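You operate a simulated robot arm through the tools that you are given. There is no shell and no other tool. Be economical: measure what you need, move in short steps, check, and stop when the job is done.

The job below is to be done with a simulated two-armed robot. You get a single attempt, and the scene is never put back.

Task
Turn the black rpm dial to 600 rpm. Then turn the volt dial to 24 V. Then take the blue pipe elbow on the top of the side bench and put it away on the top of the sink bench. Then put the blue top injector labelled "J-45" from the top of the side bench on the right half of the back bench. Then turn the black number dial to 0. Then take the silver labelled injector on the top of the vice bench and put it away on the steel wall shelf by the long bench. Keep to this order. Set down upright: blue top injector, silver labelled injector.

It is judged by the outcome, as a careful person would: the job done as asked, and still so three seconds after it is handed in. It fails if anything else is knocked over, pushed out of place, dropped, spilled or broken.

Robot
Two 7-joint arms with two-finger parallel grippers on one trunk, on a base that drives. Base frame: it is fixed to the floor where the robot stands at the start and does not move with it; the origin is under the middle of the robot, x ahead of it, y to its left, z up. Units: mm, degrees, N and s.
The left shoulder is at the start at [70, 163, 1356], the right one opposite. With the tool pointing down near the work surface each hand reaches from about 340 to 860 mm from the robot's upright axis, wherever it stands, measured 20 degrees to its own side. Places, roughly: black number dial [-700, 4900, 1100]; black rpm dial [400, 100, 1200]; blue pipe elbow (7x7x4 cm) [-100, 2300, 900]; blue top injector [0, 2250, 1000]; right half of the back bench [-600, 4800, 900]; silver labelled injector [-3000, 2000, 1000]; steel wall shelf by the long bench [1800, -1300, 1000]; top of the sink bench [2400, -4200, 900]; volt dial [0, 1000, 1600]. Payload 3.43 kg a hand.
Tool frame (each hand has its own): the origin (TCP) lies between the finger pads and is the grasp point; the fingertips stand 34 mm ahead of it; z points along the fingers, y is the line along which they close. Largest opening 128 mm; finger width 24, thickness 12; the body of the gripper, 48 by 130 mm, starts 96 mm behind the TCP.
Orientation is that of the tool frame in the base frame, as a unit quaternion [x, y, z, w]. With the fingers straight down and closing along the base's y, the tool's x points along the base's -x, its y along +y and its z along -z.

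Tools
- The arms move only by the tool drive_tool. It takes "left_commands", "right_commands" or both (then of equal length, played together; a hand with none holds still); each is one flat list of numbers, 7 for each row, row after row: the shift along the tool's x, y, z in m, then the turn, a rotation vector about the tool's x, y, z in degrees, then the opening, from 0 (shut) to 1 (fully open). In form: [tx, ty, tz, wx, wy, wz, gripper, tx, ty, tz, wx, wy, wz, gripper, ...]. A call has 1 to 12 rows; each row shifts and turns the commanded pose from where the row before left it, along the tool's axes as they then stand. Rows are played at 5 a second. More than 50 mm and 8.6 degrees between two rows, or a gripper value outside its range, and nothing of the call is played. Where a pose cannot be reached the arm comes as near as it can. A force on the tool above 40 N (or 10 N above the force at the start of the call, whichever is more), or a blocked arm, ends the call early, and 0.2 s more pass. Each finger travels about 153 mm/s and halts on what it meets, pressing with about 24 N; the grip force reading is that of the motor and also rises with nothing between the fingers. The clock runs only during rows and for 0.2 s after the last one: add rows that do not move to give the fingers time. The reply holds the time, the measured pose of the TCP, the force on the tool along the base axes, the opening and the grip force, in the units named above and with some noise, with the torque about the TCP (base axes, N m) and any sound that the robot's microphone picked up.
- Cameras (640 x 400 px; columns grow to the right, rows downward): "scene" is now at [120.3, 59.4, 1627.4]; the picture's right is [0.65, -0.76, -0.00], its down [-0.10, -0.08, -0.99] and it looks along [0.76, 0.64, -0.13] (base axes); focal length 214 px, centre (320, 200). "left" rides on the left gripper at [76, 11, -160] in its tool frame; the picture's right is [-0.15, 0.99, 0.00], its down [-0.88, -0.13, -0.46] and it looks along [-0.45, -0.07, 0.89] (tool axes); focal length 234 px, centre (320, 200). "right" rides on the right gripper at [76, -11, -160] in its tool frame; the picture's right is [0.15, 0.99, 0.00], its down [-0.88, 0.13, -0.46] and it looks along [-0.45, 0.07, 0.89] (tool axes); focal length 234 px, centre (320, 200). There is no depth. A picture from a camera that has moved, and an enlarged one, comes with that camera's place and axes in the base frame and with its lens.
- get_image(camera): a new picture of that camera. No time passes.
- move_column(by): slides the trunk up (or, below 0, down) by that many mm; the arms and the scene camera ride with it, the base frame stays. It gives what a move gives, with no picture.
- drive_base(legs): drives the robot by 1 to 6 legs, each [ahead, left, turn to the left] in mm, mm and degrees, along the robot's own axes; the way and the turn of a leg run together, so that a leg with both is an arc; at most 1500 mm and 180 degrees a leg. The arms and the cameras ride along, it lands a little off, and it stops where it bumps. It gives what a move gives.
- pan_tilt(pan, tilt): turns the head with the scene camera to pan (to the left, within 86 degrees either way) and tilt (down, from -29 to 69), counted from straight ahead of the robot. It gives what a move gives.
- close_up(camera, box): a new picture of the part [left, top, right, bottom] of that camera's present view, enlarged. No time passes.
- hand_in(): hands the job in; it is judged then, once.

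Work in short steps. Places have to be worked out from the pictures, the camera data and where the tool is seen: move nearer, look again, correct. Check each grasp and each placing, and mend what went wrong. You have 165 turns and 138 pictures in all, those below and enlarged ones among them. Open the grippers and draw the arms clear of the work before you hand the job in, unless the task says otherwise.

The tools are called as a command line: name --argument value ..., lists and objects as JSON in quotes. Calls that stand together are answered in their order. drive_tool: Moves the arms, as the interface text tells. Its arguments: {"type":"object","properties":{"left_commands":{"type":"array","items":{"type":"number"}},"right_commands":{"type":"array","items":{"type":"number"}}},"required":[]} The other tools are called the same way: move_column (by) slides the trunk up or down; drive_base (legs) drives the base; pan_tilt (pan, tilt) turns the head that bears the scene camera; get_image (camera) takes a picture; close_up (camera, box) takes an enlarged picture of a part of a camera's view; hand_in () hands the job in.

At the start:

```text
time_s: 0.0
left_ee_pos: [389.1, 527.3, 1692.8]
left_tool_rot: [0.0, 1.0, 0.0, 0.001]
left_wrist_force: [0.0, 0.0, 0.7]
left_moment: [0.03, 0.01, 0.0]
left_gripper_width: 128.1
left_grasp_force: 0.0
right_ee_pos: [359.4, 26.4, 1669.4]
right_tool_rot: [0.001, 1.0, 0.001, 0.0]
right_wrist_force: [-0.9, -0.9, -0.9]
right_moment: [-0.03, -0.01, -0.02]
right_gripper_width: 128.1
right_grasp_force: 0.1
trunk travel left (down, up): [-836.0, 104.0]
robot x, y, heading: [-0.4, 3.0, -0.1]
head pan, tilt: [40.4, 7.4]
```

scene: 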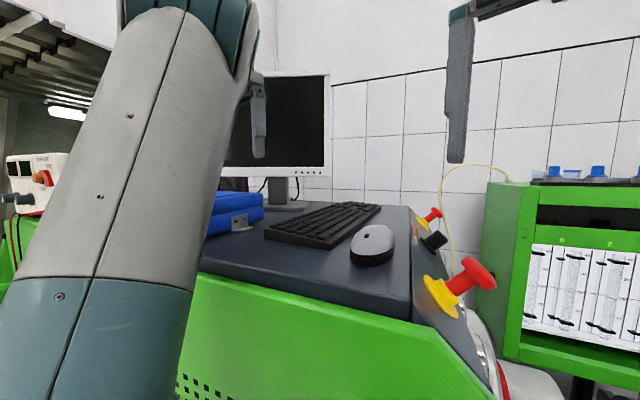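
right: 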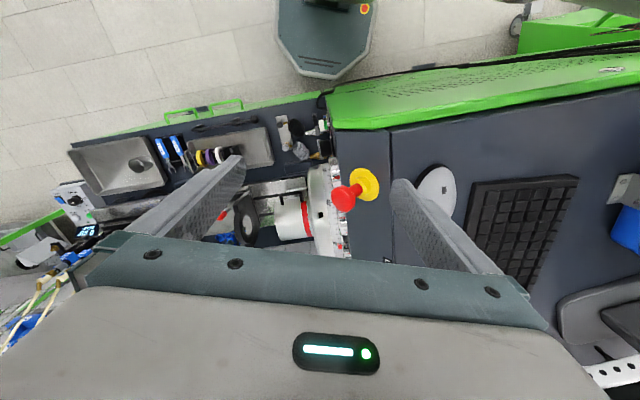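
left: 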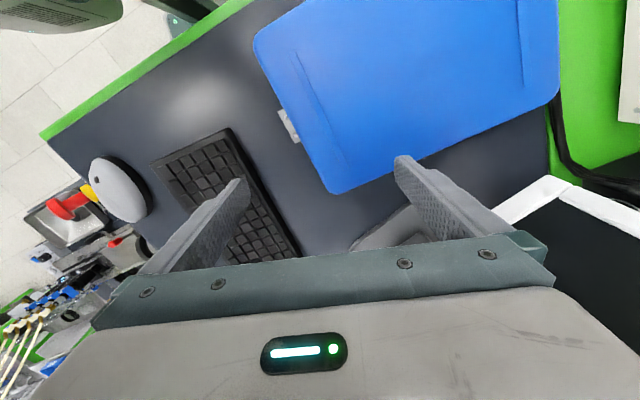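

The scene shows a black knob near pixel (433,240), probably the rpm dial. I zoom in on it to read the scale.

close_up --camera "scene" --box '[390, 190, 510, 330]'

close_up --camera "scene" --box '[0, 130, 100, 250]'

```text
2.86 times, centred on (450, 260) of scene
camera zoom: at [120.3, 59.4, 1627.4], right [0.65, -0.76, 0.0], down [-0.1, -0.08, -0.99], along [0.76, 0.64, -0.13], focal length 613 px, centre (-51, 29)
```

zoom: 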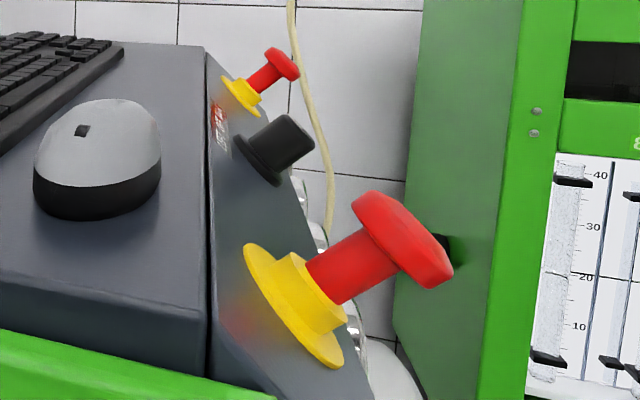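

```text
3.33 times, centred on (50, 190) of scene
camera zoom: at [120.3, 59.4, 1627.4], right [0.65, -0.76, 0.0], down [-0.1, -0.08, -0.99], along [0.76, 0.64, -0.13], focal length 715 px, centre (1220, 233)
```

zoom: 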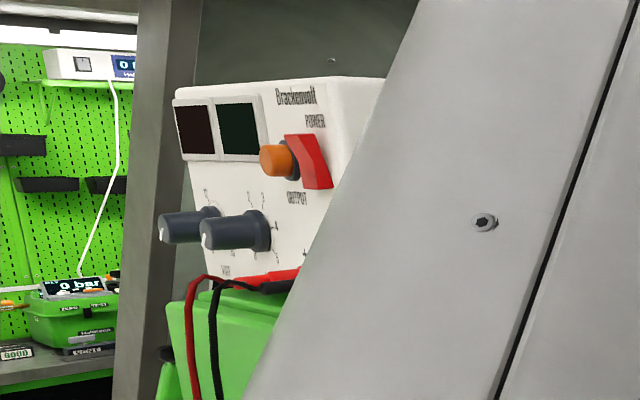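

The knob by the yellow/red stops might be the rpm dial, but it triangulates higher than the hint. I look from other head angles.

pan_tilt --pan 5 --tilt 40

get_image --camera "scene"

```text
time_s: 1.0
left_ee_pos: [388.8, 528.8, 1692.5]
left_tool_rot: [0.0, 1.0, 0.001, 0.001]
left_wrist_force: [0.3, -0.5, 0.0]
left_moment: [-0.01, 0.0, 0.01]
left_gripper_width: 128.1
left_grasp_force: 0.1
right_ee_pos: [359.8, 26.4, 1670.3]
right_tool_rot: [0.0, 1.0, 0.001, 0.0]
right_wrist_force: [0.2, -0.5, -0.2]
right_moment: [0.03, -0.01, -0.02]
right_gripper_width: 128.1
right_grasp_force: 0.0
trunk travel left (down, up): [-836.0, 104.0]
robot x, y, heading: [-0.6, -2.6, -0.1]
head pan, tilt: [5.0, 40.0]
```

```text
132 pictures are left
camera scene: at [134.5, 6.9, 1575.6], right [0.09, -1.0, 0.0], down [-0.64, -0.06, -0.77], along [0.76, 0.07, -0.64], focal length 214 px, centre (320, 200)
```

scene: 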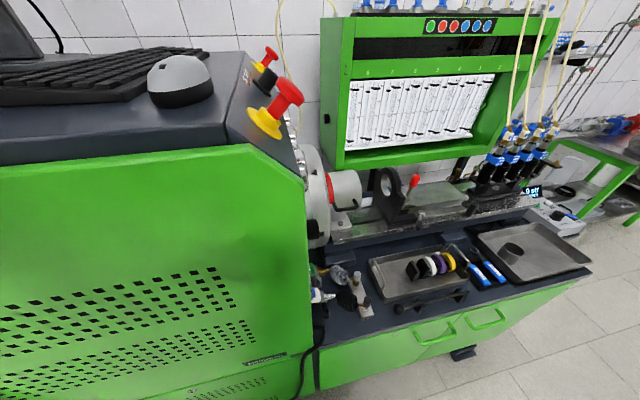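

close_up --camera "scene" --box '[220, 35, 320, 150]'

close_up --camera "scene" --box '[480, 120, 600, 240]'

```text
3.48 times, centred on (270, 92) of scene
camera zoom: at [134.5, 6.9, 1575.6], right [0.09, -1.0, 0.0], down [-0.64, -0.06, -0.77], along [0.76, 0.07, -0.64], focal length 746 px, centre (494, 574)
```

zoom: 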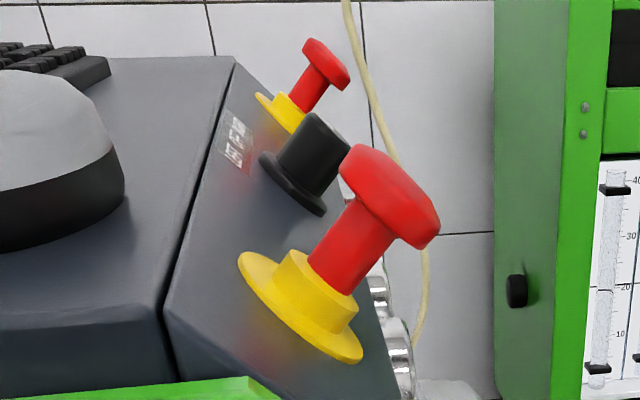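

```text
3.33 times, centred on (540, 180) of scene
camera zoom: at [134.5, 6.9, 1575.6], right [0.09, -1.0, 0.0], down [-0.64, -0.06, -0.77], along [0.76, 0.07, -0.64], focal length 715 px, centre (-413, 267)
```

zoom: 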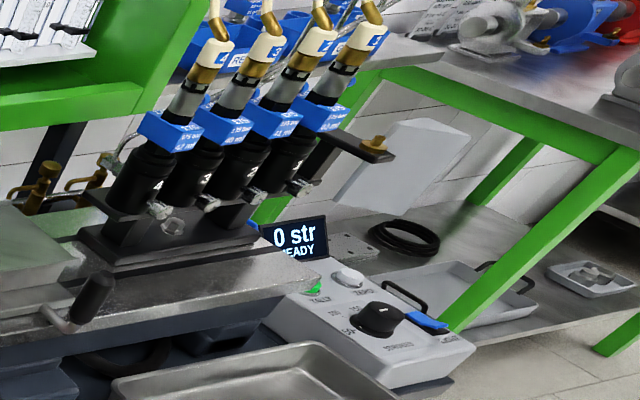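

The knob between the stops triangulates to about (630,165,1475) on a slope facing -y/up. I tilt the right hand about base x to face the slope, move ahead and look.

drive_tool --right_commands '[-0.03, 0, 0, -7.5, 0, 0, 1, -0.03, 0, 0, -7.5, 0, 0, 1, -0.03, 0, 0, -7.5, 0, 0, 1, -0.03, 0, 0, -7.5, 0, 0, 1, -0.03, 0, 0, -7.5, 0, 0, 1, -0.03, 0, 0, -7.5, 0, 0, 1, -0.03, 0, 0, -7.5, 0, 0, 1, -0.03, 0, 0, 0, 0, 0, 1]'

get_image --camera "right"

```text
time_s: 2.8
left_ee_pos: [391.1, 529.6, 1692.2]
left_tool_rot: [0.0, 1.0, 0.0, 0.0]
left_wrist_force: [-0.1, -0.1, -0.6]
left_moment: [-0.03, 0.01, 0.02]
left_gripper_width: 128.1
left_grasp_force: 0.0
right_ee_pos: [602.5, 27.6, 1669.7]
right_tool_rot: [0.001, 0.896, 0.444, 0.0]
right_wrist_force: [0.6, -0.1, 0.1]
right_moment: [-0.01, 0.03, 0.03]
right_gripper_width: 128.1
right_grasp_force: 0.1
trunk travel left (down, up): [-836.0, 104.0]
robot x, y, heading: [-0.6, -0.7, 0.0]
head pan, tilt: [5.0, 40.0]
```

```text
129 pictures are left
camera right: at [525.3, -106.0, 1756.5], right [-0.15, 0.6, 0.79], down [0.88, -0.28, 0.38], along [0.45, 0.75, -0.49], focal length 234 px, centre (320, 200)
```

right: 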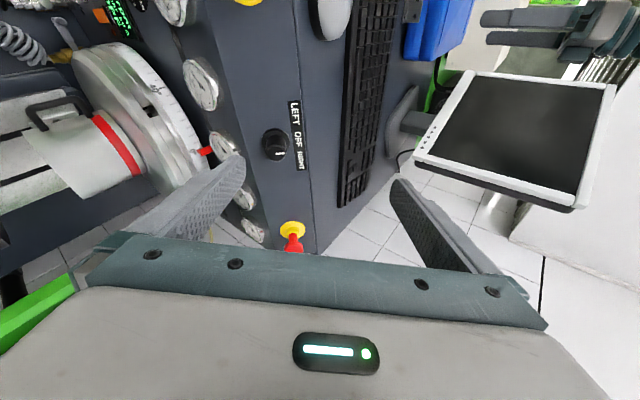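

That knob is a LEFT/OFF/RIGHT switch, not rpm. A green display is at the upper left; I zoom in.

close_up --camera "right" --box '[0, 0, 230, 110]'

pan_tilt --pan -15 --tilt 15

get_image --camera "scene"

```text
2.78 times, centred on (115, 55) of right
camera zoom: at [525.3, -106.0, 1756.5], right [-0.15, 0.6, 0.79], down [0.88, -0.28, 0.38], along [0.45, 0.75, -0.49], focal length 652 px, centre (890, 604)
```

zoom: 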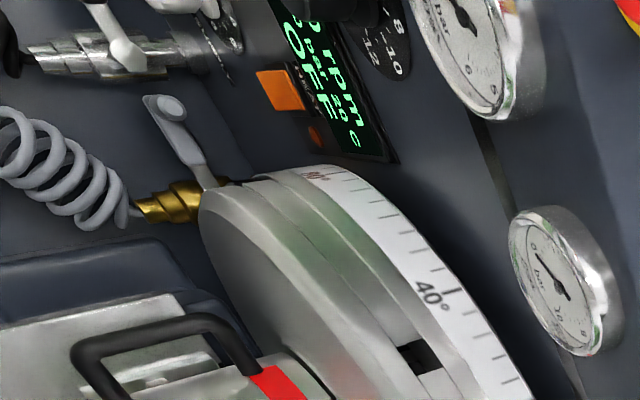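

```text
time_s: 3.7
left_ee_pos: [388.6, 529.1, 1692.6]
left_tool_rot: [0.0, 1.0, 0.001, 0.001]
left_wrist_force: [-0.9, 0.9, -0.6]
left_moment: [-0.02, -0.03, -0.01]
left_gripper_width: 128.2
left_grasp_force: 0.0
right_ee_pos: [599.7, 26.3, 1670.3]
right_tool_rot: [0.0, 0.896, 0.444, 0.0]
right_wrist_force: [0.4, -0.1, 0.2]
right_moment: [-0.01, 0.01, -0.03]
right_gripper_width: 127.8
right_grasp_force: 0.0
trunk travel left (down, up): [-836.0, 104.0]
robot x, y, heading: [-1.5, 2.3, -0.2]
head pan, tilt: [-15.0, 15.0]
```

```text
127 pictures are left
camera scene: at [139.7, -24.8, 1615.0], right [-0.26, -0.97, 0.0], down [-0.25, 0.07, -0.97], along [0.93, -0.25, -0.26], focal length 214 px, centre (320, 200)
```

scene: 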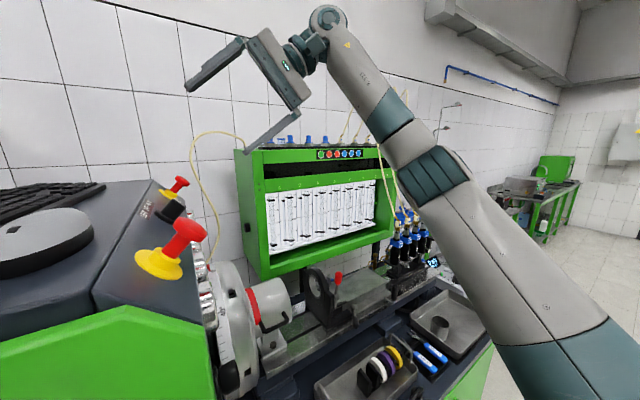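

The rpm display and dial are on the console's side face (facing -y) near (435,100,1200). I pull the right hand back and to the right, then turn it to point along +y.

drive_tool --right_commands '[0.0317, -0.018, -0.0238, 0, 0, 0, 1, 0.0317, -0.018, -0.0238, 0, 0, 0, 1, 0.0317, -0.018, -0.0238, 0, 0, 0, 1, 0.0317, -0.018, -0.0238, 0, 0, 0, 1, 0.0317, -0.018, -0.0238, 0, 0, 0, 1, 0.0317, -0.018, -0.0238, 0, 0, 0, 1, 0, 0, 0, -7.5, 0, 0, 1, 0, 0, 0, -7.5, 0, 0, 1, 0, 0, 0, -7.5, 0, 0, 1, 0, 0, 0, -7.5, 0, 0, 1, 0, 0, 0, -7.4, 0, 0, 1]'

drive_tool --right_commands '[0, -0.045, 0, 0, 0, 0, 1, 0, -0.045, 0, 0, 0, 0, 1, 0, -0.045, 0, 0, 0, 0, 1, 0, -0.045, 0, 0, 0, 0, 1, 0, -0.045, 0, 0, 0, 0, 1]'

get_image --camera "right"

get_image --camera "scene"

```text
time_s: 6.1
left_ee_pos: [390.0, 527.3, 1692.5]
left_tool_rot: [0.0, 1.0, 0.001, 0.0]
left_wrist_force: [-0.2, -0.3, 0.1]
left_moment: [0.03, -0.04, 0.03]
left_gripper_width: 128.2
left_grasp_force: 0.1
right_ee_pos: [411.0, -154.0, 1670.6]
right_tool_rot: [0.002, 0.706, 0.709, 0.0]
right_wrist_force: [-0.5, -0.9, 0.4]
right_moment: [0.0, -0.02, 0.03]
right_gripper_width: 128.0
right_grasp_force: 0.1
trunk travel left (down, up): [-836.0, 104.0]
robot x, y, heading: [-0.0, -1.2, 0.4]
head pan, tilt: [-15.0, 15.0]
```

```text
time_s: 7.3
left_ee_pos: [390.0, 526.4, 1692.9]
left_tool_rot: [0.0, 1.0, 0.002, 0.0]
left_wrist_force: [0.2, -0.5, 0.7]
left_moment: [0.02, 0.0, 0.01]
left_gripper_width: 127.8
left_grasp_force: 0.0
right_ee_pos: [407.5, -152.7, 1446.3]
right_tool_rot: [0.001, 0.707, 0.707, 0.001]
right_wrist_force: [-0.2, 0.5, 0.1]
right_moment: [-0.01, -0.05, 0.01]
right_gripper_width: 128.1
right_grasp_force: 0.1
trunk travel left (down, up): [-836.0, 104.0]
robot x, y, heading: [3.5, 0.4, 0.2]
head pan, tilt: [-15.0, 15.0]
```

```text
126 pictures are left
camera right: at [330.7, -310.7, 1435.2], right [-0.15, 0.0, 0.99], down [0.88, -0.46, 0.13], along [0.45, 0.89, 0.07], focal length 234 px, centre (320, 200)
```

right: 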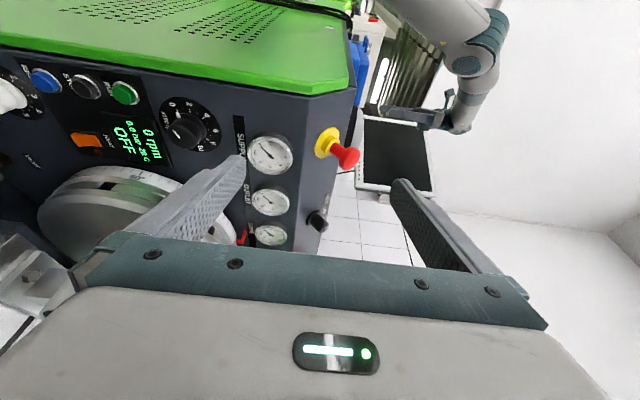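

```text
125 pictures are left
camera scene: at [140.3, -25.9, 1615.1], right [-0.26, -0.97, 0.0], down [-0.25, 0.07, -0.97], along [0.93, -0.25, -0.26], focal length 214 px, centre (320, 200)
```

scene: 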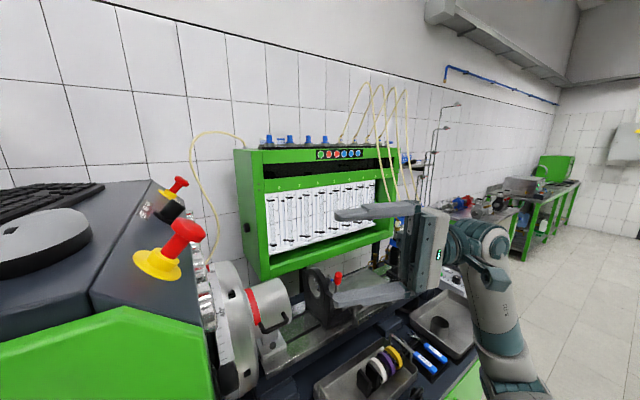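

The dial with a 0–12 scale is clear now; I zoom in on it.

close_up --camera "right" --box '[90, 70, 250, 180]'

```text
3.64 times, centred on (170, 125) of right
camera zoom: at [330.7, -310.7, 1435.2], right [-0.15, 0.0, 0.99], down [0.88, -0.46, 0.13], along [0.45, 0.89, 0.07], focal length 852 px, centre (866, 473)
```

zoom: 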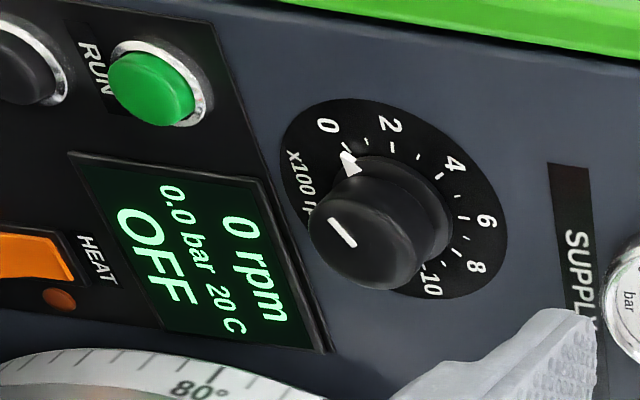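

The scale runs 0–12 (×100), 0 at lower left, so 600 is about straight up (≈135° clockwise). I place the dial's axis near (430, 87, 1238) and bring the hand in line with it at a standoff.

drive_tool --right_commands '[-0.0045, -0.0416, 0, 0, 0, 0, 1, -0.0045, -0.0416, 0, 0, 0, 0, 1, -0.0045, -0.0416, 0, 0, 0, 0, 1, -0.0045, -0.0416, 0, 0, 0, 0, 1, -0.0045, -0.0416, 0, 0, 0, 0, 1]'

get_image --camera "right"

```text
time_s: 8.5
left_ee_pos: [389.8, 528.3, 1692.3]
left_tool_rot: [0.0, 1.0, 0.001, 0.0]
left_wrist_force: [0.3, 0.0, 0.7]
left_moment: [0.02, 0.01, 0.02]
left_gripper_width: 128.0
left_grasp_force: 0.1
right_ee_pos: [430.4, -152.9, 1239.2]
right_tool_rot: [0.0, 0.707, 0.707, 0.001]
right_wrist_force: [1.0, -0.3, 0.8]
right_moment: [0.01, 0.0, -0.04]
right_gripper_width: 128.0
right_grasp_force: 0.1
trunk travel left (down, up): [-836.0, 104.0]
robot x, y, heading: [1.2, 0.5, 0.1]
head pan, tilt: [-15.0, 15.0]
```

```text
123 pictures are left
camera right: at [354.0, -311.8, 1227.5], right [-0.15, 0.0, 0.99], down [0.88, -0.46, 0.13], along [0.45, 0.89, 0.07], focal length 234 px, centre (320, 200)
```

right: 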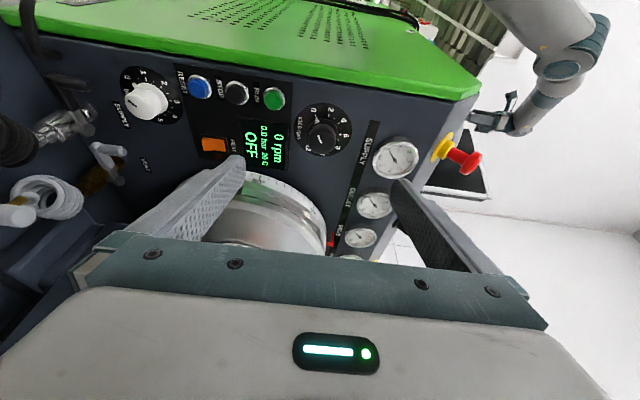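

close_up --camera "right" --box '[270, 90, 370, 170]'

```text
5.00 times, centred on (320, 130) of right
camera zoom: at [354.0, -311.8, 1227.5], right [-0.15, 0.0, 0.99], down [0.88, -0.46, 0.13], along [0.45, 0.89, 0.07], focal length 1171 px, centre (320, 550)
```

zoom: 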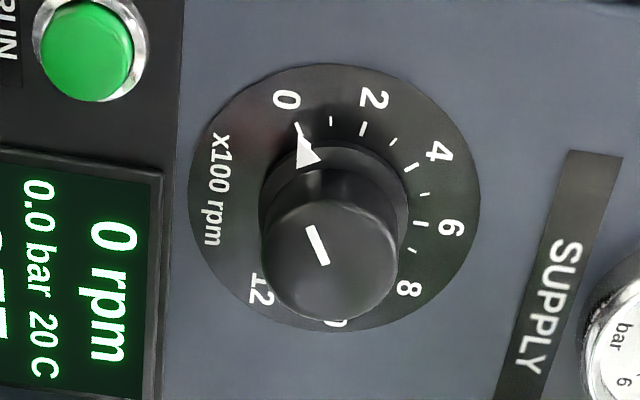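

The plate's foreshortening and the knob offset show the console is turned about 17° counter-clockwise, so its side normal is about (0.29,-0.96). I turn the hand 17° and realign on the dial axis.

drive_tool --right_commands '[-0.033, 0.0025, 0.003, 0, 8.5, 0, 0.65, -0.033, 0.0025, -0.002, 0, 8.5, 0, 0.65, 0, 0, 0, 0, 0, 0, 0.65]'

get_image --camera "right"

close_up --camera "right" --box '[270, 80, 370, 160]'

```text
time_s: 9.3
left_ee_pos: [386.1, 527.1, 1693.5]
left_tool_rot: [0.0, 1.0, 0.001, 0.001]
left_wrist_force: [-0.9, -0.4, -0.4]
left_moment: [0.03, -0.03, -0.01]
left_gripper_width: 127.8
left_grasp_force: 0.1
right_ee_pos: [496.9, -147.4, 1242.6]
right_tool_rot: [-0.105, 0.7, 0.699, -0.103]
right_wrist_force: [-0.2, -1.1, -0.3]
right_moment: [-0.02, 0.01, 0.0]
right_gripper_width: 83.2
right_grasp_force: 0.1
trunk travel left (down, up): [-836.0, 104.0]
robot x, y, heading: [-0.6, -4.9, -0.2]
head pan, tilt: [-15.0, 15.0]
```

```text
121 pictures are left
camera right: at [470.0, -321.1, 1231.4], right [-0.14, -0.04, 0.99], down [0.98, -0.18, 0.13], along [0.17, 0.98, 0.07], focal length 234 px, centre (320, 200)
```

right: 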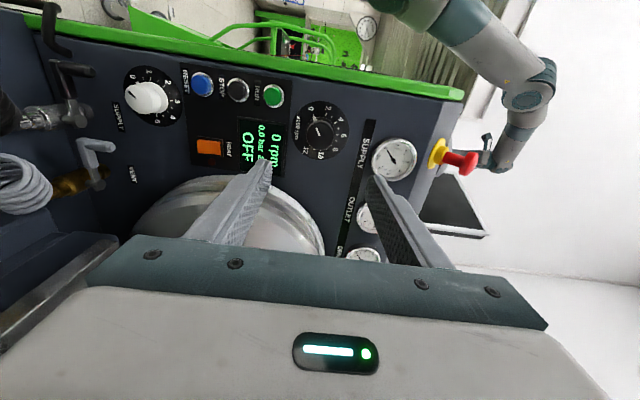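

```text
5.00 times, centred on (320, 120) of right
camera zoom: at [470.0, -321.1, 1231.4], right [-0.14, -0.04, 0.99], down [0.98, -0.18, 0.13], along [0.17, 0.98, 0.07], focal length 1171 px, centre (320, 600)
```

zoom: 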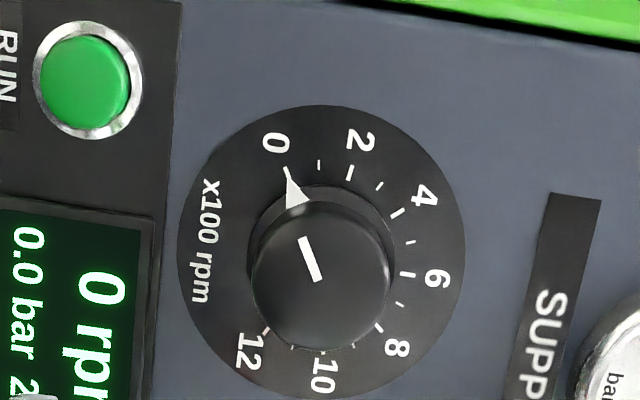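

Triangulating gives the plate centre at (423,76,1244) and the knob front at (435,44,1244), so the axis is about 19°. I add 2° of yaw and pre-rotate the grip by -67° so the 135° turn is symmetric.

drive_tool --right_commands '[0, 0.001, 0, 0, 2, 0, 0.65, 0, 0, 0, 0, 0, -8.4, 0.65, 0, 0, 0, 0, 0, -8.4, 0.65, 0, 0, 0, 0, 0, -8.4, 0.65, 0, 0, 0, 0, 0, -8.4, 0.65, 0, 0, 0, 0, 0, -8.4, 0.65, 0, 0, 0, 0, 0, -8.4, 0.65, 0, 0, 0, 0, 0, -8.4, 0.65, 0, 0, 0, 0, 0, -8.4, 0.65]'

get_image --camera "right"

```text
time_s: 11.3
left_ee_pos: [388.9, 528.9, 1692.5]
left_tool_rot: [0.0, 1.0, 0.001, 0.001]
left_wrist_force: [0.3, 1.5, -0.1]
left_moment: [-0.02, 0.01, 0.0]
left_gripper_width: 127.7
left_grasp_force: 0.1
right_ee_pos: [435.3, -140.6, 1319.1]
right_tool_rot: [-0.483, 0.517, 0.645, 0.289]
right_wrist_force: [-0.4, 1.0, 0.0]
right_moment: [0.02, 0.01, -0.01]
right_gripper_width: 83.2
right_grasp_force: 0.1
right hand out of reach, approached as far as the arm can: row 7, 8, 9
trunk travel left (down, up): [-836.0, 104.0]
robot x, y, heading: [-1.4, -0.5, 0.2]
head pan, tilt: [-15.0, 15.0]
```

```text
119 pictures are left
camera right: at [467.8, -297.9, 1244.5], right [-0.92, -0.31, 0.25], down [0.36, -0.36, 0.86], along [-0.18, 0.88, 0.44], focal length 234 px, centre (320, 200)
```

right: 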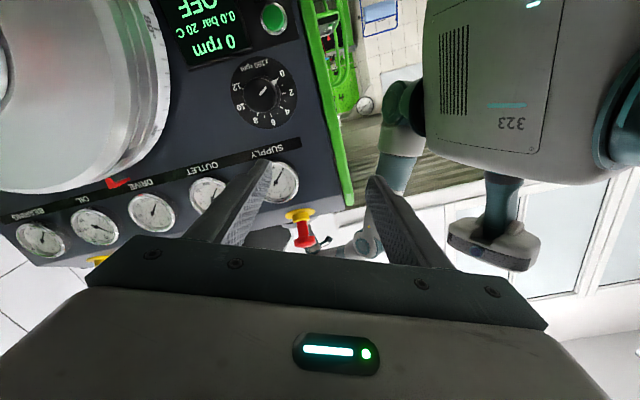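

The wrist hits its limit past about -45°. I rotate back by 34° and check the pose.

drive_tool --right_commands '[0, 0, 0, 0, 0, 8.4, 0.65, 0, 0, 0, 0, 0, 8.4, 0.65, 0, 0, 0, 0, 0, 8.4, 0.65, 0, 0, 0, 0, 0, 8.4, 0.65]'

```text
time_s: 12.3
left_ee_pos: [389.6, 527.6, 1692.5]
left_tool_rot: [0.0, 1.0, 0.001, 0.001]
left_wrist_force: [-1.2, 0.0, 0.1]
left_moment: [0.01, -0.01, 0.0]
left_gripper_width: 127.9
left_grasp_force: 0.0
right_ee_pos: [435.0, -141.0, 1318.0]
right_tool_rot: [-0.313, 0.634, 0.702, 0.089]
right_wrist_force: [-0.1, 0.7, 0.2]
right_moment: [-0.01, 0.01, -0.02]
right_gripper_width: 83.3
right_grasp_force: 0.2
trunk travel left (down, up): [-836.0, 104.0]
robot x, y, heading: [-0.6, -0.8, -0.2]
head pan, tilt: [-15.0, 15.0]
```

The hand's axis is right again at -34° roll. I return it to the dial axis and test how far it can turn clockwise in free space.

drive_tool --right_commands '[-0.0045, -0.0474, -0.0055, 0, 0, 0, 0.65, -0.0045, -0.0474, -0.0055, 0, 0, 0, 0.65, 0, 0, 0, 0, 0, 8.5, 0.65, 0, 0, 0, 0, 0, 8.5, 0.65, 0, 0, 0, 0, 0, 8.5, 0.65, 0, 0, 0, 0, 0, 8.5, 0.65, 0, 0, 0, 0, 0, 8.5, 0.65, 0, 0, 0, 0, 0, 8.5, 0.65, 0, 0, 0, 0, 0, 8.5, 0.65, 0, 0, 0, 0, 0, 8.5, 0.65, 0, 0, 0, 0, 0, 8.5, 0.65, 0, 0, 0, 0, 0, 8.5, 0.65]'

drive_tool --right_commands '[0, 0, 0, 0, 0, 8.5, 0.65, 0, 0, 0, 0, 0, 8.5, 0.65, 0, 0, 0, 0, 0, 8.5, 0.65, 0, 0, 0, 0, 0, 8.5, 0.65, 0, 0, 0, 0, 0, 8.5, 0.65, 0, 0, 0, 0, 0, 8.5, 0.65]'

```text
time_s: 14.9
left_ee_pos: [389.1, 528.1, 1692.3]
left_tool_rot: [0.0, 1.0, 0.001, -0.001]
left_wrist_force: [-0.3, -0.4, 0.8]
left_moment: [0.02, 0.0, -0.02]
left_gripper_width: 128.1
left_grasp_force: 0.1
right_ee_pos: [496.3, -134.1, 1244.0]
right_tool_rot: [0.199, 0.678, 0.578, -0.408]
right_wrist_force: [0.6, -0.7, 0.3]
right_moment: [0.0, 0.03, 0.0]
right_gripper_width: 83.1
right_grasp_force: 0.0
trunk travel left (down, up): [-836.0, 104.0]
robot x, y, heading: [3.5, 2.1, 0.3]
head pan, tilt: [-15.0, 15.0]
```

```text
time_s: 16.3
left_ee_pos: [389.2, 528.0, 1692.1]
left_tool_rot: [0.0, 1.0, 0.0, 0.0]
left_wrist_force: [0.2, 0.1, 0.1]
left_moment: [-0.01, -0.01, 0.01]
left_gripper_width: 128.1
left_grasp_force: 0.1
right_ee_pos: [495.9, -132.2, 1244.3]
right_tool_rot: [-0.471, -0.528, -0.345, 0.617]
right_wrist_force: [0.7, -0.6, 0.4]
right_moment: [0.0, 0.02, 0.0]
right_gripper_width: 83.3
right_grasp_force: 0.0
trunk travel left (down, up): [-836.0, 104.0]
robot x, y, heading: [0.7, -0.5, -0.1]
head pan, tilt: [-15.0, 15.0]
```

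The hand turns freely from -34° to +102°, which is enough. I rotate back 136° and then approach along the dial axis.

drive_tool --right_commands '[0, 0, 0, 0, 0, -8.5, 0.65, 0, 0, 0, 0, 0, -8.5, 0.65, 0, 0, 0, 0, 0, -8.5, 0.65, 0, 0, 0, 0, 0, -8.5, 0.65, 0, 0, 0, 0, 0, -8.5, 0.65, 0, 0, 0, 0, 0, -8.5, 0.65, 0, 0, 0, 0, 0, -8.5, 0.65, 0, 0, 0, 0, 0, -8.5, 0.65]'

drive_tool --right_commands '[0, 0, 0, 0, 0, -8.5, 0.65, 0, 0, 0, 0, 0, -8.5, 0.65, 0, 0, 0, 0, 0, -8.5, 0.65, 0, 0, 0, 0, 0, -8.5, 0.65, 0, 0, 0, 0, 0, -8.5, 0.65, 0, 0, 0, 0, 0, -8.5, 0.65, 0, 0, 0, 0, 0, -8.5, 0.65, 0, 0, 0, 0, 0, -8.5, 0.65, 0, 0, 0.04, 0, 0, 0, 0.65, 0, 0, 0.04, 0, 0, 0, 0.65]'

get_image --camera "right"

```text
time_s: 18.1
left_ee_pos: [389.5, 527.8, 1692.3]
left_tool_rot: [0.0, 1.0, 0.001, 0.0]
left_wrist_force: [-0.2, 0.2, 0.3]
left_moment: [0.0, 0.01, -0.01]
left_gripper_width: 127.9
left_grasp_force: 0.1
right_ee_pos: [494.9, -131.8, 1243.5]
right_tool_rot: [0.094, 0.701, 0.632, -0.317]
right_wrist_force: [-0.2, 0.4, -0.5]
right_moment: [0.04, -0.01, 0.0]
right_gripper_width: 82.9
right_grasp_force: 0.1
trunk travel left (down, up): [-836.0, 104.0]
robot x, y, heading: [-1.3, 0.3, 0.1]
head pan, tilt: [-15.0, 15.0]
```

```text
time_s: 20.3
left_ee_pos: [388.5, 530.8, 1691.3]
left_tool_rot: [0.0, 1.0, 0.0, 0.001]
left_wrist_force: [-0.1, 0.1, 0.2]
left_moment: [-0.05, -0.01, 0.0]
left_gripper_width: 127.9
left_grasp_force: 0.0
right_ee_pos: [468.5, -55.0, 1243.8]
right_tool_rot: [-0.313, 0.634, 0.701, 0.09]
right_wrist_force: [-0.4, 0.1, -0.7]
right_moment: [0.01, 0.03, 0.01]
right_gripper_width: 83.1
right_grasp_force: 0.1
trunk travel left (down, up): [-836.0, 104.0]
robot x, y, heading: [-2.8, -0.7, -0.2]
head pan, tilt: [-15.0, 15.0]
```

```text
118 pictures are left
camera right: at [465.6, -223.3, 1192.6], right [-0.63, -0.22, 0.74], down [0.77, -0.22, 0.6], along [0.03, 0.95, 0.3], focal length 234 px, centre (320, 200)
```

right: 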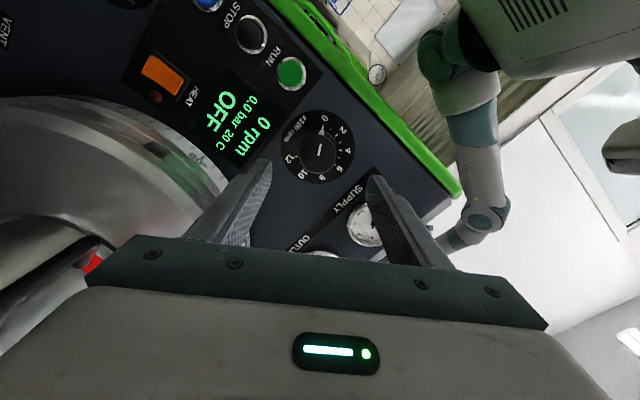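

Knob is centred. I advance 93 mm (fingertips about 12 mm off the plate) and check.

drive_tool --right_commands '[0, 0, 0.035, 0, 0, 0, 0.65, 0, 0, 0.033, 0, 0, 0, 0.65, 0, 0, 0.025, 0, 0, 0, 0.65]'

get_image --camera "right"

```text
time_s: 21.1
left_ee_pos: [389.5, 528.0, 1691.8]
left_tool_rot: [0.0, 1.0, 0.001, 0.0]
left_wrist_force: [0.5, 0.4, 0.4]
left_moment: [0.0, -0.01, -0.01]
left_gripper_width: 128.1
left_grasp_force: 0.0
right_ee_pos: [439.0, 31.3, 1245.8]
right_tool_rot: [-0.313, 0.634, 0.701, 0.09]
right_wrist_force: [-0.1, -0.5, -0.2]
right_moment: [-0.01, 0.01, 0.03]
right_gripper_width: 83.1
right_grasp_force: 0.0
trunk travel left (down, up): [-836.0, 104.0]
robot x, y, heading: [-3.6, -0.1, -0.0]
head pan, tilt: [-15.0, 15.0]
```

```text
117 pictures are left
camera right: at [436.3, -137.0, 1193.5], right [-0.63, -0.22, 0.74], down [0.77, -0.22, 0.6], along [0.03, 0.95, 0.3], focal length 234 px, centre (320, 200)
```

right: 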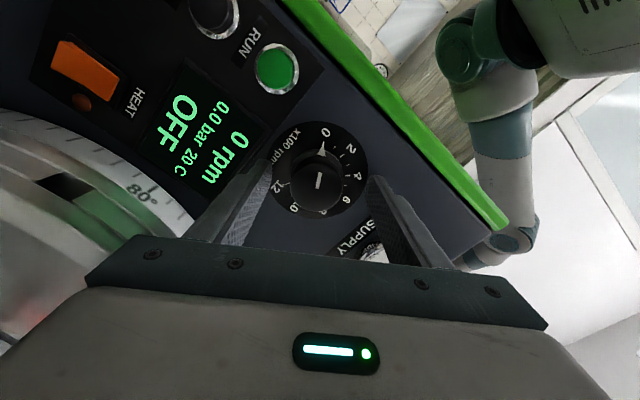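

The knob lies between the fingers. I close and see.

drive_tool --right_commands '[0, 0, 0, 0, 0, 0, 0.0, 0, 0, 0, 0, 0, 0, 0.0, 0, 0, 0, 0, 0, 0, 0.0]'

close_up --camera "right" --box '[220, 80, 420, 260]'

```text
time_s: 21.9
left_ee_pos: [391.8, 528.3, 1691.5]
left_tool_rot: [0.0, 1.0, 0.001, 0.0]
left_wrist_force: [1.0, -0.8, 0.2]
left_moment: [0.04, 0.02, -0.02]
left_gripper_width: 128.1
left_grasp_force: 0.0
right_ee_pos: [441.6, 31.2, 1243.2]
right_tool_rot: [-0.312, 0.636, 0.7, 0.089]
right_wrist_force: [-0.6, 1.5, -24.1]
right_moment: [-0.54, -0.17, -0.47]
right_gripper_width: 41.2
right_grasp_force: 45.0
trunk travel left (down, up): [-836.0, 104.0]
robot x, y, heading: [-0.0, -0.2, -0.0]
head pan, tilt: [-15.0, 15.0]
```

```text
2.22 times, centred on (320, 170) of right
camera zoom: at [438.0, -136.7, 1191.9], right [-0.63, -0.21, 0.75], down [0.77, -0.21, 0.6], along [0.03, 0.95, 0.3], focal length 520 px, centre (320, 267)
```

zoom: 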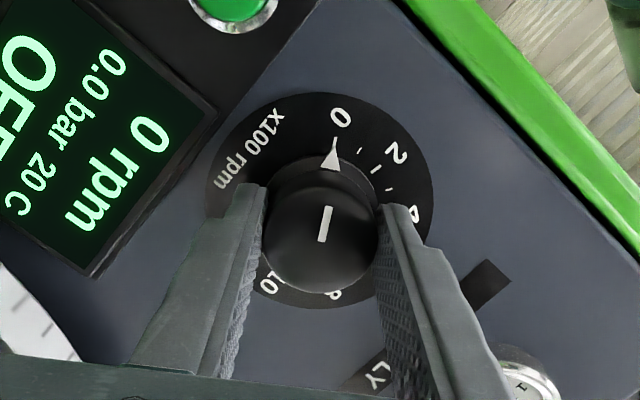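

Grip is firm, with a small side load from a ~3 mm offset. I shift 3 mm to relieve it and turn the first ~34° clockwise.

drive_tool --right_commands '[0, -0.003, 0, 0, 0, 0, 0.0, 0, 0, 0, 0, 0, 8.5, 0, 0, 0, 0, 0, 0, 8.5, 0, 0, 0, 0, 0, 0, 8.5, 0, 0, 0, 0, 0, 0, 8.5, 0]'

close_up --camera "right" --box '[220, 80, 420, 260]'

```text
time_s: 23.1
left_ee_pos: [388.4, 528.2, 1691.4]
left_tool_rot: [0.0, 1.0, 0.001, 0.001]
left_wrist_force: [0.2, 0.2, 0.3]
left_moment: [-0.01, 0.0, 0.02]
left_gripper_width: 127.8
left_grasp_force: 0.1
right_ee_pos: [441.0, 31.2, 1242.6]
right_tool_rot: [-0.113, 0.698, 0.697, -0.119]
right_wrist_force: [-0.3, 0.4, 1.4]
right_moment: [0.42, 0.11, -0.17]
right_gripper_width: 41.4
right_grasp_force: 44.5
trunk travel left (down, up): [-836.0, 104.0]
robot x, y, heading: [-0.5, 0.8, 0.1]
head pan, tilt: [-15.0, 15.0]
```

```text
2.22 times, centred on (320, 170) of right
camera zoom: at [420.0, -142.7, 1231.7], right [-0.13, -0.05, 0.99], down [0.98, -0.14, 0.12], along [0.14, 0.99, 0.06], focal length 520 px, centre (320, 267)
```

zoom: 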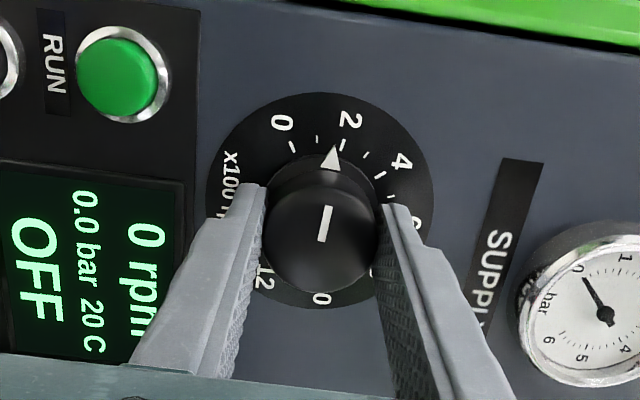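

It turns with the grip. I turn 93.5° more and check.

drive_tool --right_commands '[0, 0, 0, 0, 0, 8.5, 0, 0, 0, 0, 0, 0, 8.5, 0, 0, 0, 0, 0, 0, 8.5, 0, 0, 0, 0, 0, 0, 8.5, 0, 0, 0, 0, 0, 0, 8.5, 0, 0, 0, 0, 0, 0, 8.5, 0, 0, 0, 0, 0, 0, 8.5, 0, 0, 0, 0, 0, 0, 8.5, 0, 0, 0, 0, 0, 0, 8.5, 0, 0, 0, 0, 0, 0, 8.5, 0, 0, 0, 0, 0, 0, 8.5, 0]'

close_up --camera "right" --box '[220, 80, 420, 260]'

```text
time_s: 25.5
left_ee_pos: [387.3, 528.1, 1693.0]
left_tool_rot: [0.0, 1.0, 0.001, 0.0]
left_wrist_force: [0.1, 0.8, -0.2]
left_moment: [0.02, 0.0, -0.02]
left_gripper_width: 127.9
left_grasp_force: 0.0
right_ee_pos: [440.5, 32.6, 1241.8]
right_tool_rot: [-0.43, -0.561, -0.391, 0.589]
right_wrist_force: [6.4, 4.9, 29.6]
right_moment: [0.72, 0.24, -0.33]
right_gripper_width: 41.5
right_grasp_force: 44.8
trunk travel left (down, up): [-836.0, 104.0]
robot x, y, heading: [1.0, 2.5, -0.3]
head pan, tilt: [-15.0, 15.0]
```

```text
2.22 times, centred on (320, 170) of right
camera zoom: at [486.5, -120.1, 1319.2], right [0.94, 0.32, 0.08], down [0.21, -0.41, -0.89], along [-0.25, 0.85, -0.45], focal length 520 px, centre (320, 267)
```

zoom: 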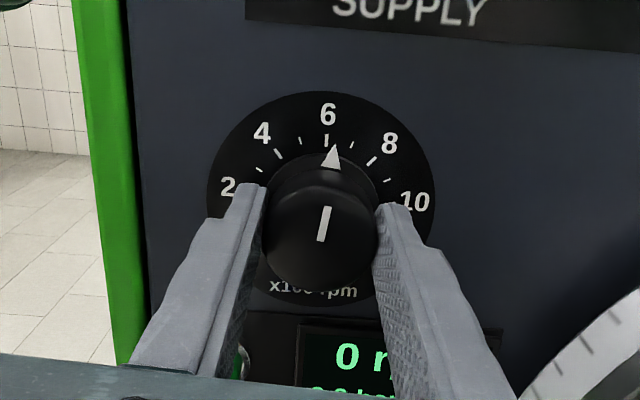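

The pointer appears slightly past 6 (sweep seems to be 240°, i.e. 20° per 100). I zoom in tightly.

close_up --camera "right" --box '[280, 115, 360, 175]'

```text
6.67 times, centred on (320, 145) of right
camera zoom: at [486.5, -120.1, 1319.2], right [0.94, 0.32, 0.08], down [0.21, -0.41, -0.89], along [-0.25, 0.85, -0.45], focal length 1561 px, centre (320, 567)
```

zoom: 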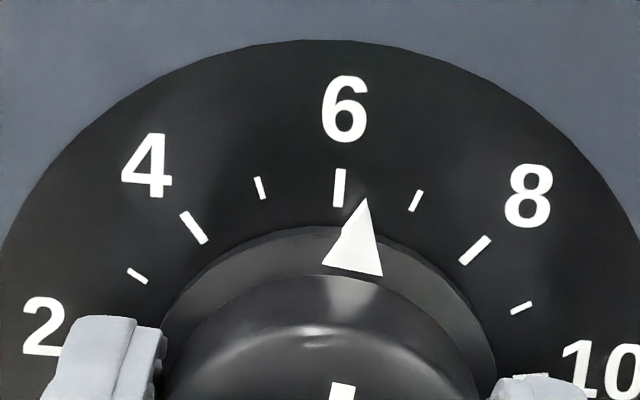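

The pointer is about 37% of the way from 6 to 7, i.e. ≈7.5° too far. I turn back 7.5°.

drive_tool --right_commands '[0, 0, 0, 0, 0, -7.5, 0, 0, 0, 0, 0, 0, 0, 0]'

close_up --camera "right" --box '[280, 115, 360, 175]'

```text
time_s: 26.1
left_ee_pos: [389.0, 528.4, 1692.8]
left_tool_rot: [0.0, 1.0, 0.001, 0.0]
left_wrist_force: [-0.9, 0.9, 0.6]
left_moment: [0.03, 0.0, 0.01]
left_gripper_width: 128.3
left_grasp_force: 0.0
right_ee_pos: [440.9, 33.0, 1243.4]
right_tool_rot: [0.393, 0.587, 0.43, -0.562]
right_wrist_force: [7.7, 3.1, 30.2]
right_moment: [-0.03, 0.03, -0.6]
right_gripper_width: 41.5
right_grasp_force: 45.1
trunk travel left (down, up): [-836.0, 104.0]
robot x, y, heading: [-1.5, -1.1, -0.1]
head pan, tilt: [-15.0, 15.0]
```

```text
6.67 times, centred on (320, 145) of right
camera zoom: at [476.7, -123.5, 1317.5], right [0.93, 0.31, 0.21], down [0.32, -0.37, -0.87], along [-0.2, 0.87, -0.44], focal length 1561 px, centre (320, 567)
```

zoom: 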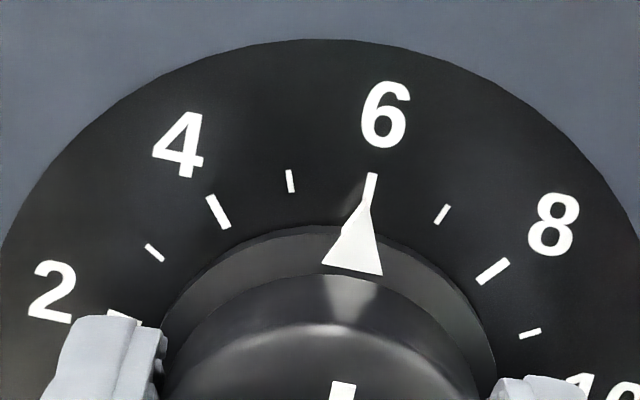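

The pointer is on 6. I release, back off straight and confirm.

drive_tool --right_commands '[0, 0, 0, 0, 0, 0, 0.65, 0, 0, 0, 0, 0, 0, 0.65, 0, 0, -0.03, 0, 0, 0, 0.65, 0, 0, -0.04, 0, 0, 0, 0.65, 0, 0, -0.045, 0, 0, 0, 0.65, 0, 0, -0.045, 0, 0, 0, 0.65, 0, 0, -0.045, 0, 0, 0, 0.65]'

close_up --camera "right" --box '[260, 60, 380, 160]'

pan_tilt --pan 80 --tilt 10

get_image --camera "scene"

```text
time_s: 27.7
left_ee_pos: [388.9, 526.5, 1692.9]
left_tool_rot: [0.001, 1.0, 0.002, 0.0]
left_wrist_force: [-0.2, 0.6, -0.2]
left_moment: [0.03, -0.02, 0.0]
left_gripper_width: 128.2
left_grasp_force: 0.0
right_ee_pos: [506.0, -166.0, 1243.9]
right_tool_rot: [0.393, 0.588, 0.429, -0.562]
right_wrist_force: [-0.3, 0.3, -0.4]
right_moment: [-0.01, -0.01, 0.0]
right_gripper_width: 83.3
right_grasp_force: 0.0
trunk travel left (down, up): [-836.0, 104.0]
robot x, y, heading: [-1.3, -0.8, 0.0]
head pan, tilt: [-15.0, 15.0]
```

```text
4.00 times, centred on (320, 110) of right
camera zoom: at [542.2, -320.4, 1317.2], right [0.92, 0.32, 0.21], down [0.32, -0.37, -0.87], along [-0.2, 0.87, -0.45], focal length 937 px, centre (320, 560)
```

zoom: 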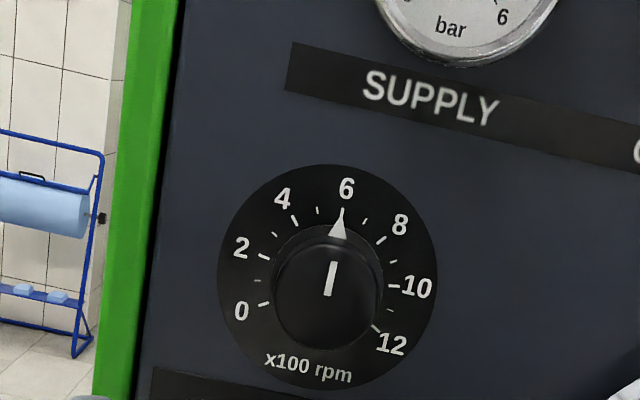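

```text
time_s: 29.4
left_ee_pos: [389.3, 527.8, 1692.1]
left_tool_rot: [0.0, 1.0, 0.001, 0.0]
left_wrist_force: [0.2, 0.4, -0.5]
left_moment: [-0.02, 0.03, 0.01]
left_gripper_width: 128.3
left_grasp_force: 0.1
right_ee_pos: [505.7, -162.7, 1242.5]
right_tool_rot: [0.391, 0.589, 0.428, -0.563]
right_wrist_force: [-0.6, 0.1, 0.3]
right_moment: [0.02, 0.0, 0.0]
right_gripper_width: 83.3
right_grasp_force: 0.1
trunk travel left (down, up): [-836.0, 104.0]
robot x, y, heading: [-2.4, 0.4, 0.0]
head pan, tilt: [80.0, 10.0]
```

```text
110 pictures are left
camera scene: at [66.1, 90.7, 1623.2], right [0.98, -0.17, 0.0], down [-0.03, -0.17, -0.98], along [0.17, 0.97, -0.17], focal length 214 px, centre (320, 200)
```

scene: 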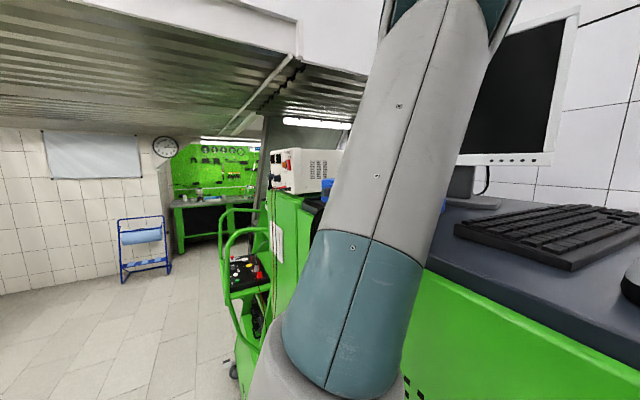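

Dial reads 600. The power supply sits on a cabinet on the left; I must face it from the -x side. I back up 450 mm, then look left.

drive_base --legs '[[-450, 0, 0]]'

pan_tilt --pan 65 --tilt 12

get_image --camera "scene"

```text
time_s: 32.1
left_ee_pos: [-61.3, 528.1, 1692.9]
left_tool_rot: [0.002, 1.0, 0.001, -0.002]
left_wrist_force: [0.4, 0.1, 0.2]
left_moment: [0.0, 0.02, -0.02]
left_gripper_width: 128.0
left_grasp_force: 0.1
right_ee_pos: [54.5, -163.6, 1242.3]
right_tool_rot: [0.394, 0.587, 0.428, -0.563]
right_wrist_force: [-0.2, 0.3, 0.6]
right_moment: [0.05, 0.0, 0.02]
right_gripper_width: 83.3
right_grasp_force: 0.1
trunk travel left (down, up): [-836.0, 104.0]
robot x, y, heading: [-454.8, -0.2, 0.1]
head pan, tilt: [80.0, 10.0]
```

```text
time_s: 32.9
left_ee_pos: [-63.6, 528.5, 1691.0]
left_tool_rot: [0.001, 1.0, 0.002, 0.0]
left_wrist_force: [0.5, 0.0, -0.3]
left_moment: [0.03, 0.0, 0.02]
left_gripper_width: 128.0
left_grasp_force: 0.0
right_ee_pos: [51.1, -164.0, 1242.1]
right_tool_rot: [0.393, 0.588, 0.43, -0.561]
right_wrist_force: [-0.2, 0.6, -0.2]
right_moment: [-0.02, 0.01, 0.01]
right_gripper_width: 83.2
right_grasp_force: 0.1
trunk travel left (down, up): [-836.0, 104.0]
robot x, y, heading: [-452.2, -2.4, 0.0]
head pan, tilt: [65.0, 12.0]
```

```text
109 pictures are left
camera scene: at [-364.8, 83.9, 1620.0], right [0.91, -0.42, 0.0], down [-0.09, -0.19, -0.98], along [0.41, 0.89, -0.21], focal length 214 px, centre (320, 200)
```

scene: 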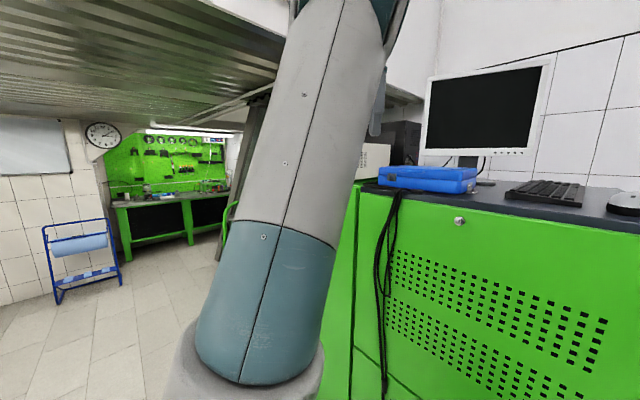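

The left arm blocks the view. The supply should face about (-0.96,-0.29) like the console, so I back up, turn 17° left and slide left in stages.

drive_base --legs '[[-250, 0, 17], [0, 350, 0]]'

pan_tilt --pan 20 --tilt 10

get_image --camera "scene"

```text
time_s: 36.6
left_ee_pos: [-574.2, 914.1, 1693.3]
left_tool_rot: [-0.142, 0.99, 0.002, 0.0]
left_wrist_force: [0.2, -0.6, 0.6]
left_moment: [0.02, 0.02, 0.0]
left_gripper_width: 127.9
left_grasp_force: 0.0
right_ee_pos: [-267.8, 283.9, 1241.3]
right_tool_rot: [0.305, 0.637, 0.345, -0.617]
right_wrist_force: [0.0, 0.1, -0.3]
right_moment: [0.02, 0.0, 0.02]
right_gripper_width: 83.4
right_grasp_force: 0.0
trunk travel left (down, up): [-836.0, 104.0]
robot x, y, heading: [-802.1, 298.8, 16.6]
head pan, tilt: [65.0, 12.0]
```

```text
time_s: 37.7
left_ee_pos: [-573.8, 915.4, 1692.8]
left_tool_rot: [-0.143, 0.99, 0.001, 0.0]
left_wrist_force: [0.0, -0.6, 1.0]
left_moment: [0.0, -0.02, -0.01]
left_gripper_width: 128.1
left_grasp_force: 0.0
right_ee_pos: [-267.1, 286.1, 1242.8]
right_tool_rot: [0.305, 0.638, 0.345, -0.617]
right_wrist_force: [0.4, -0.6, -0.4]
right_moment: [0.01, -0.03, -0.02]
right_gripper_width: 83.1
right_grasp_force: 0.1
trunk travel left (down, up): [-836.0, 104.0]
robot x, y, heading: [-794.4, 300.7, 16.5]
head pan, tilt: [20.0, 10.0]
```

```text
108 pictures are left
camera scene: at [-676.7, 367.9, 1623.2], right [0.59, -0.8, 0.0], down [-0.14, -0.1, -0.98], along [0.79, 0.58, -0.17], focal length 214 px, centre (320, 200)
```

scene: 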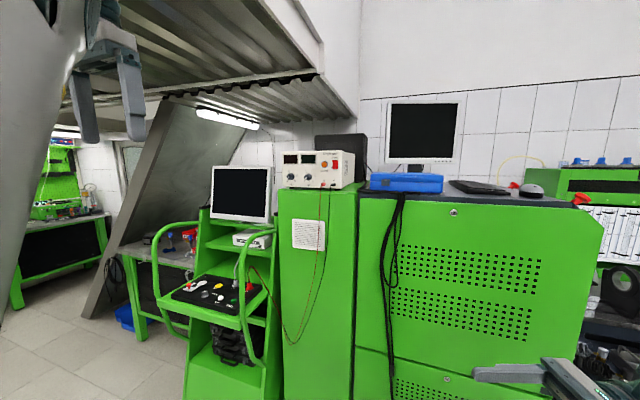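

close_up --camera "scene" --box '[270, 140, 370, 200]'

```text
6.40 times, centred on (320, 170) of scene
camera zoom: at [-676.7, 367.9, 1623.2], right [0.59, -0.8, 0.0], down [-0.14, -0.1, -0.98], along [0.79, 0.58, -0.17], focal length 1373 px, centre (320, 392)
```

zoom: 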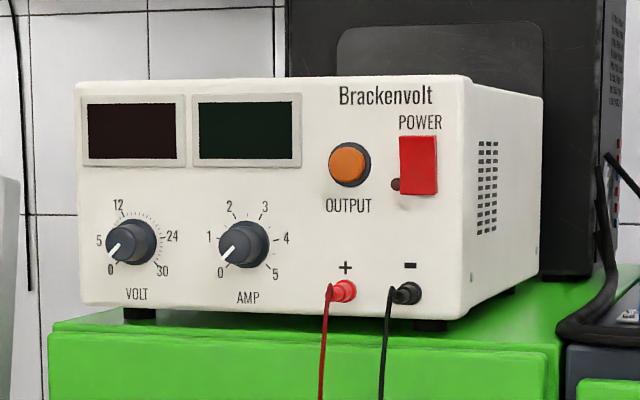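

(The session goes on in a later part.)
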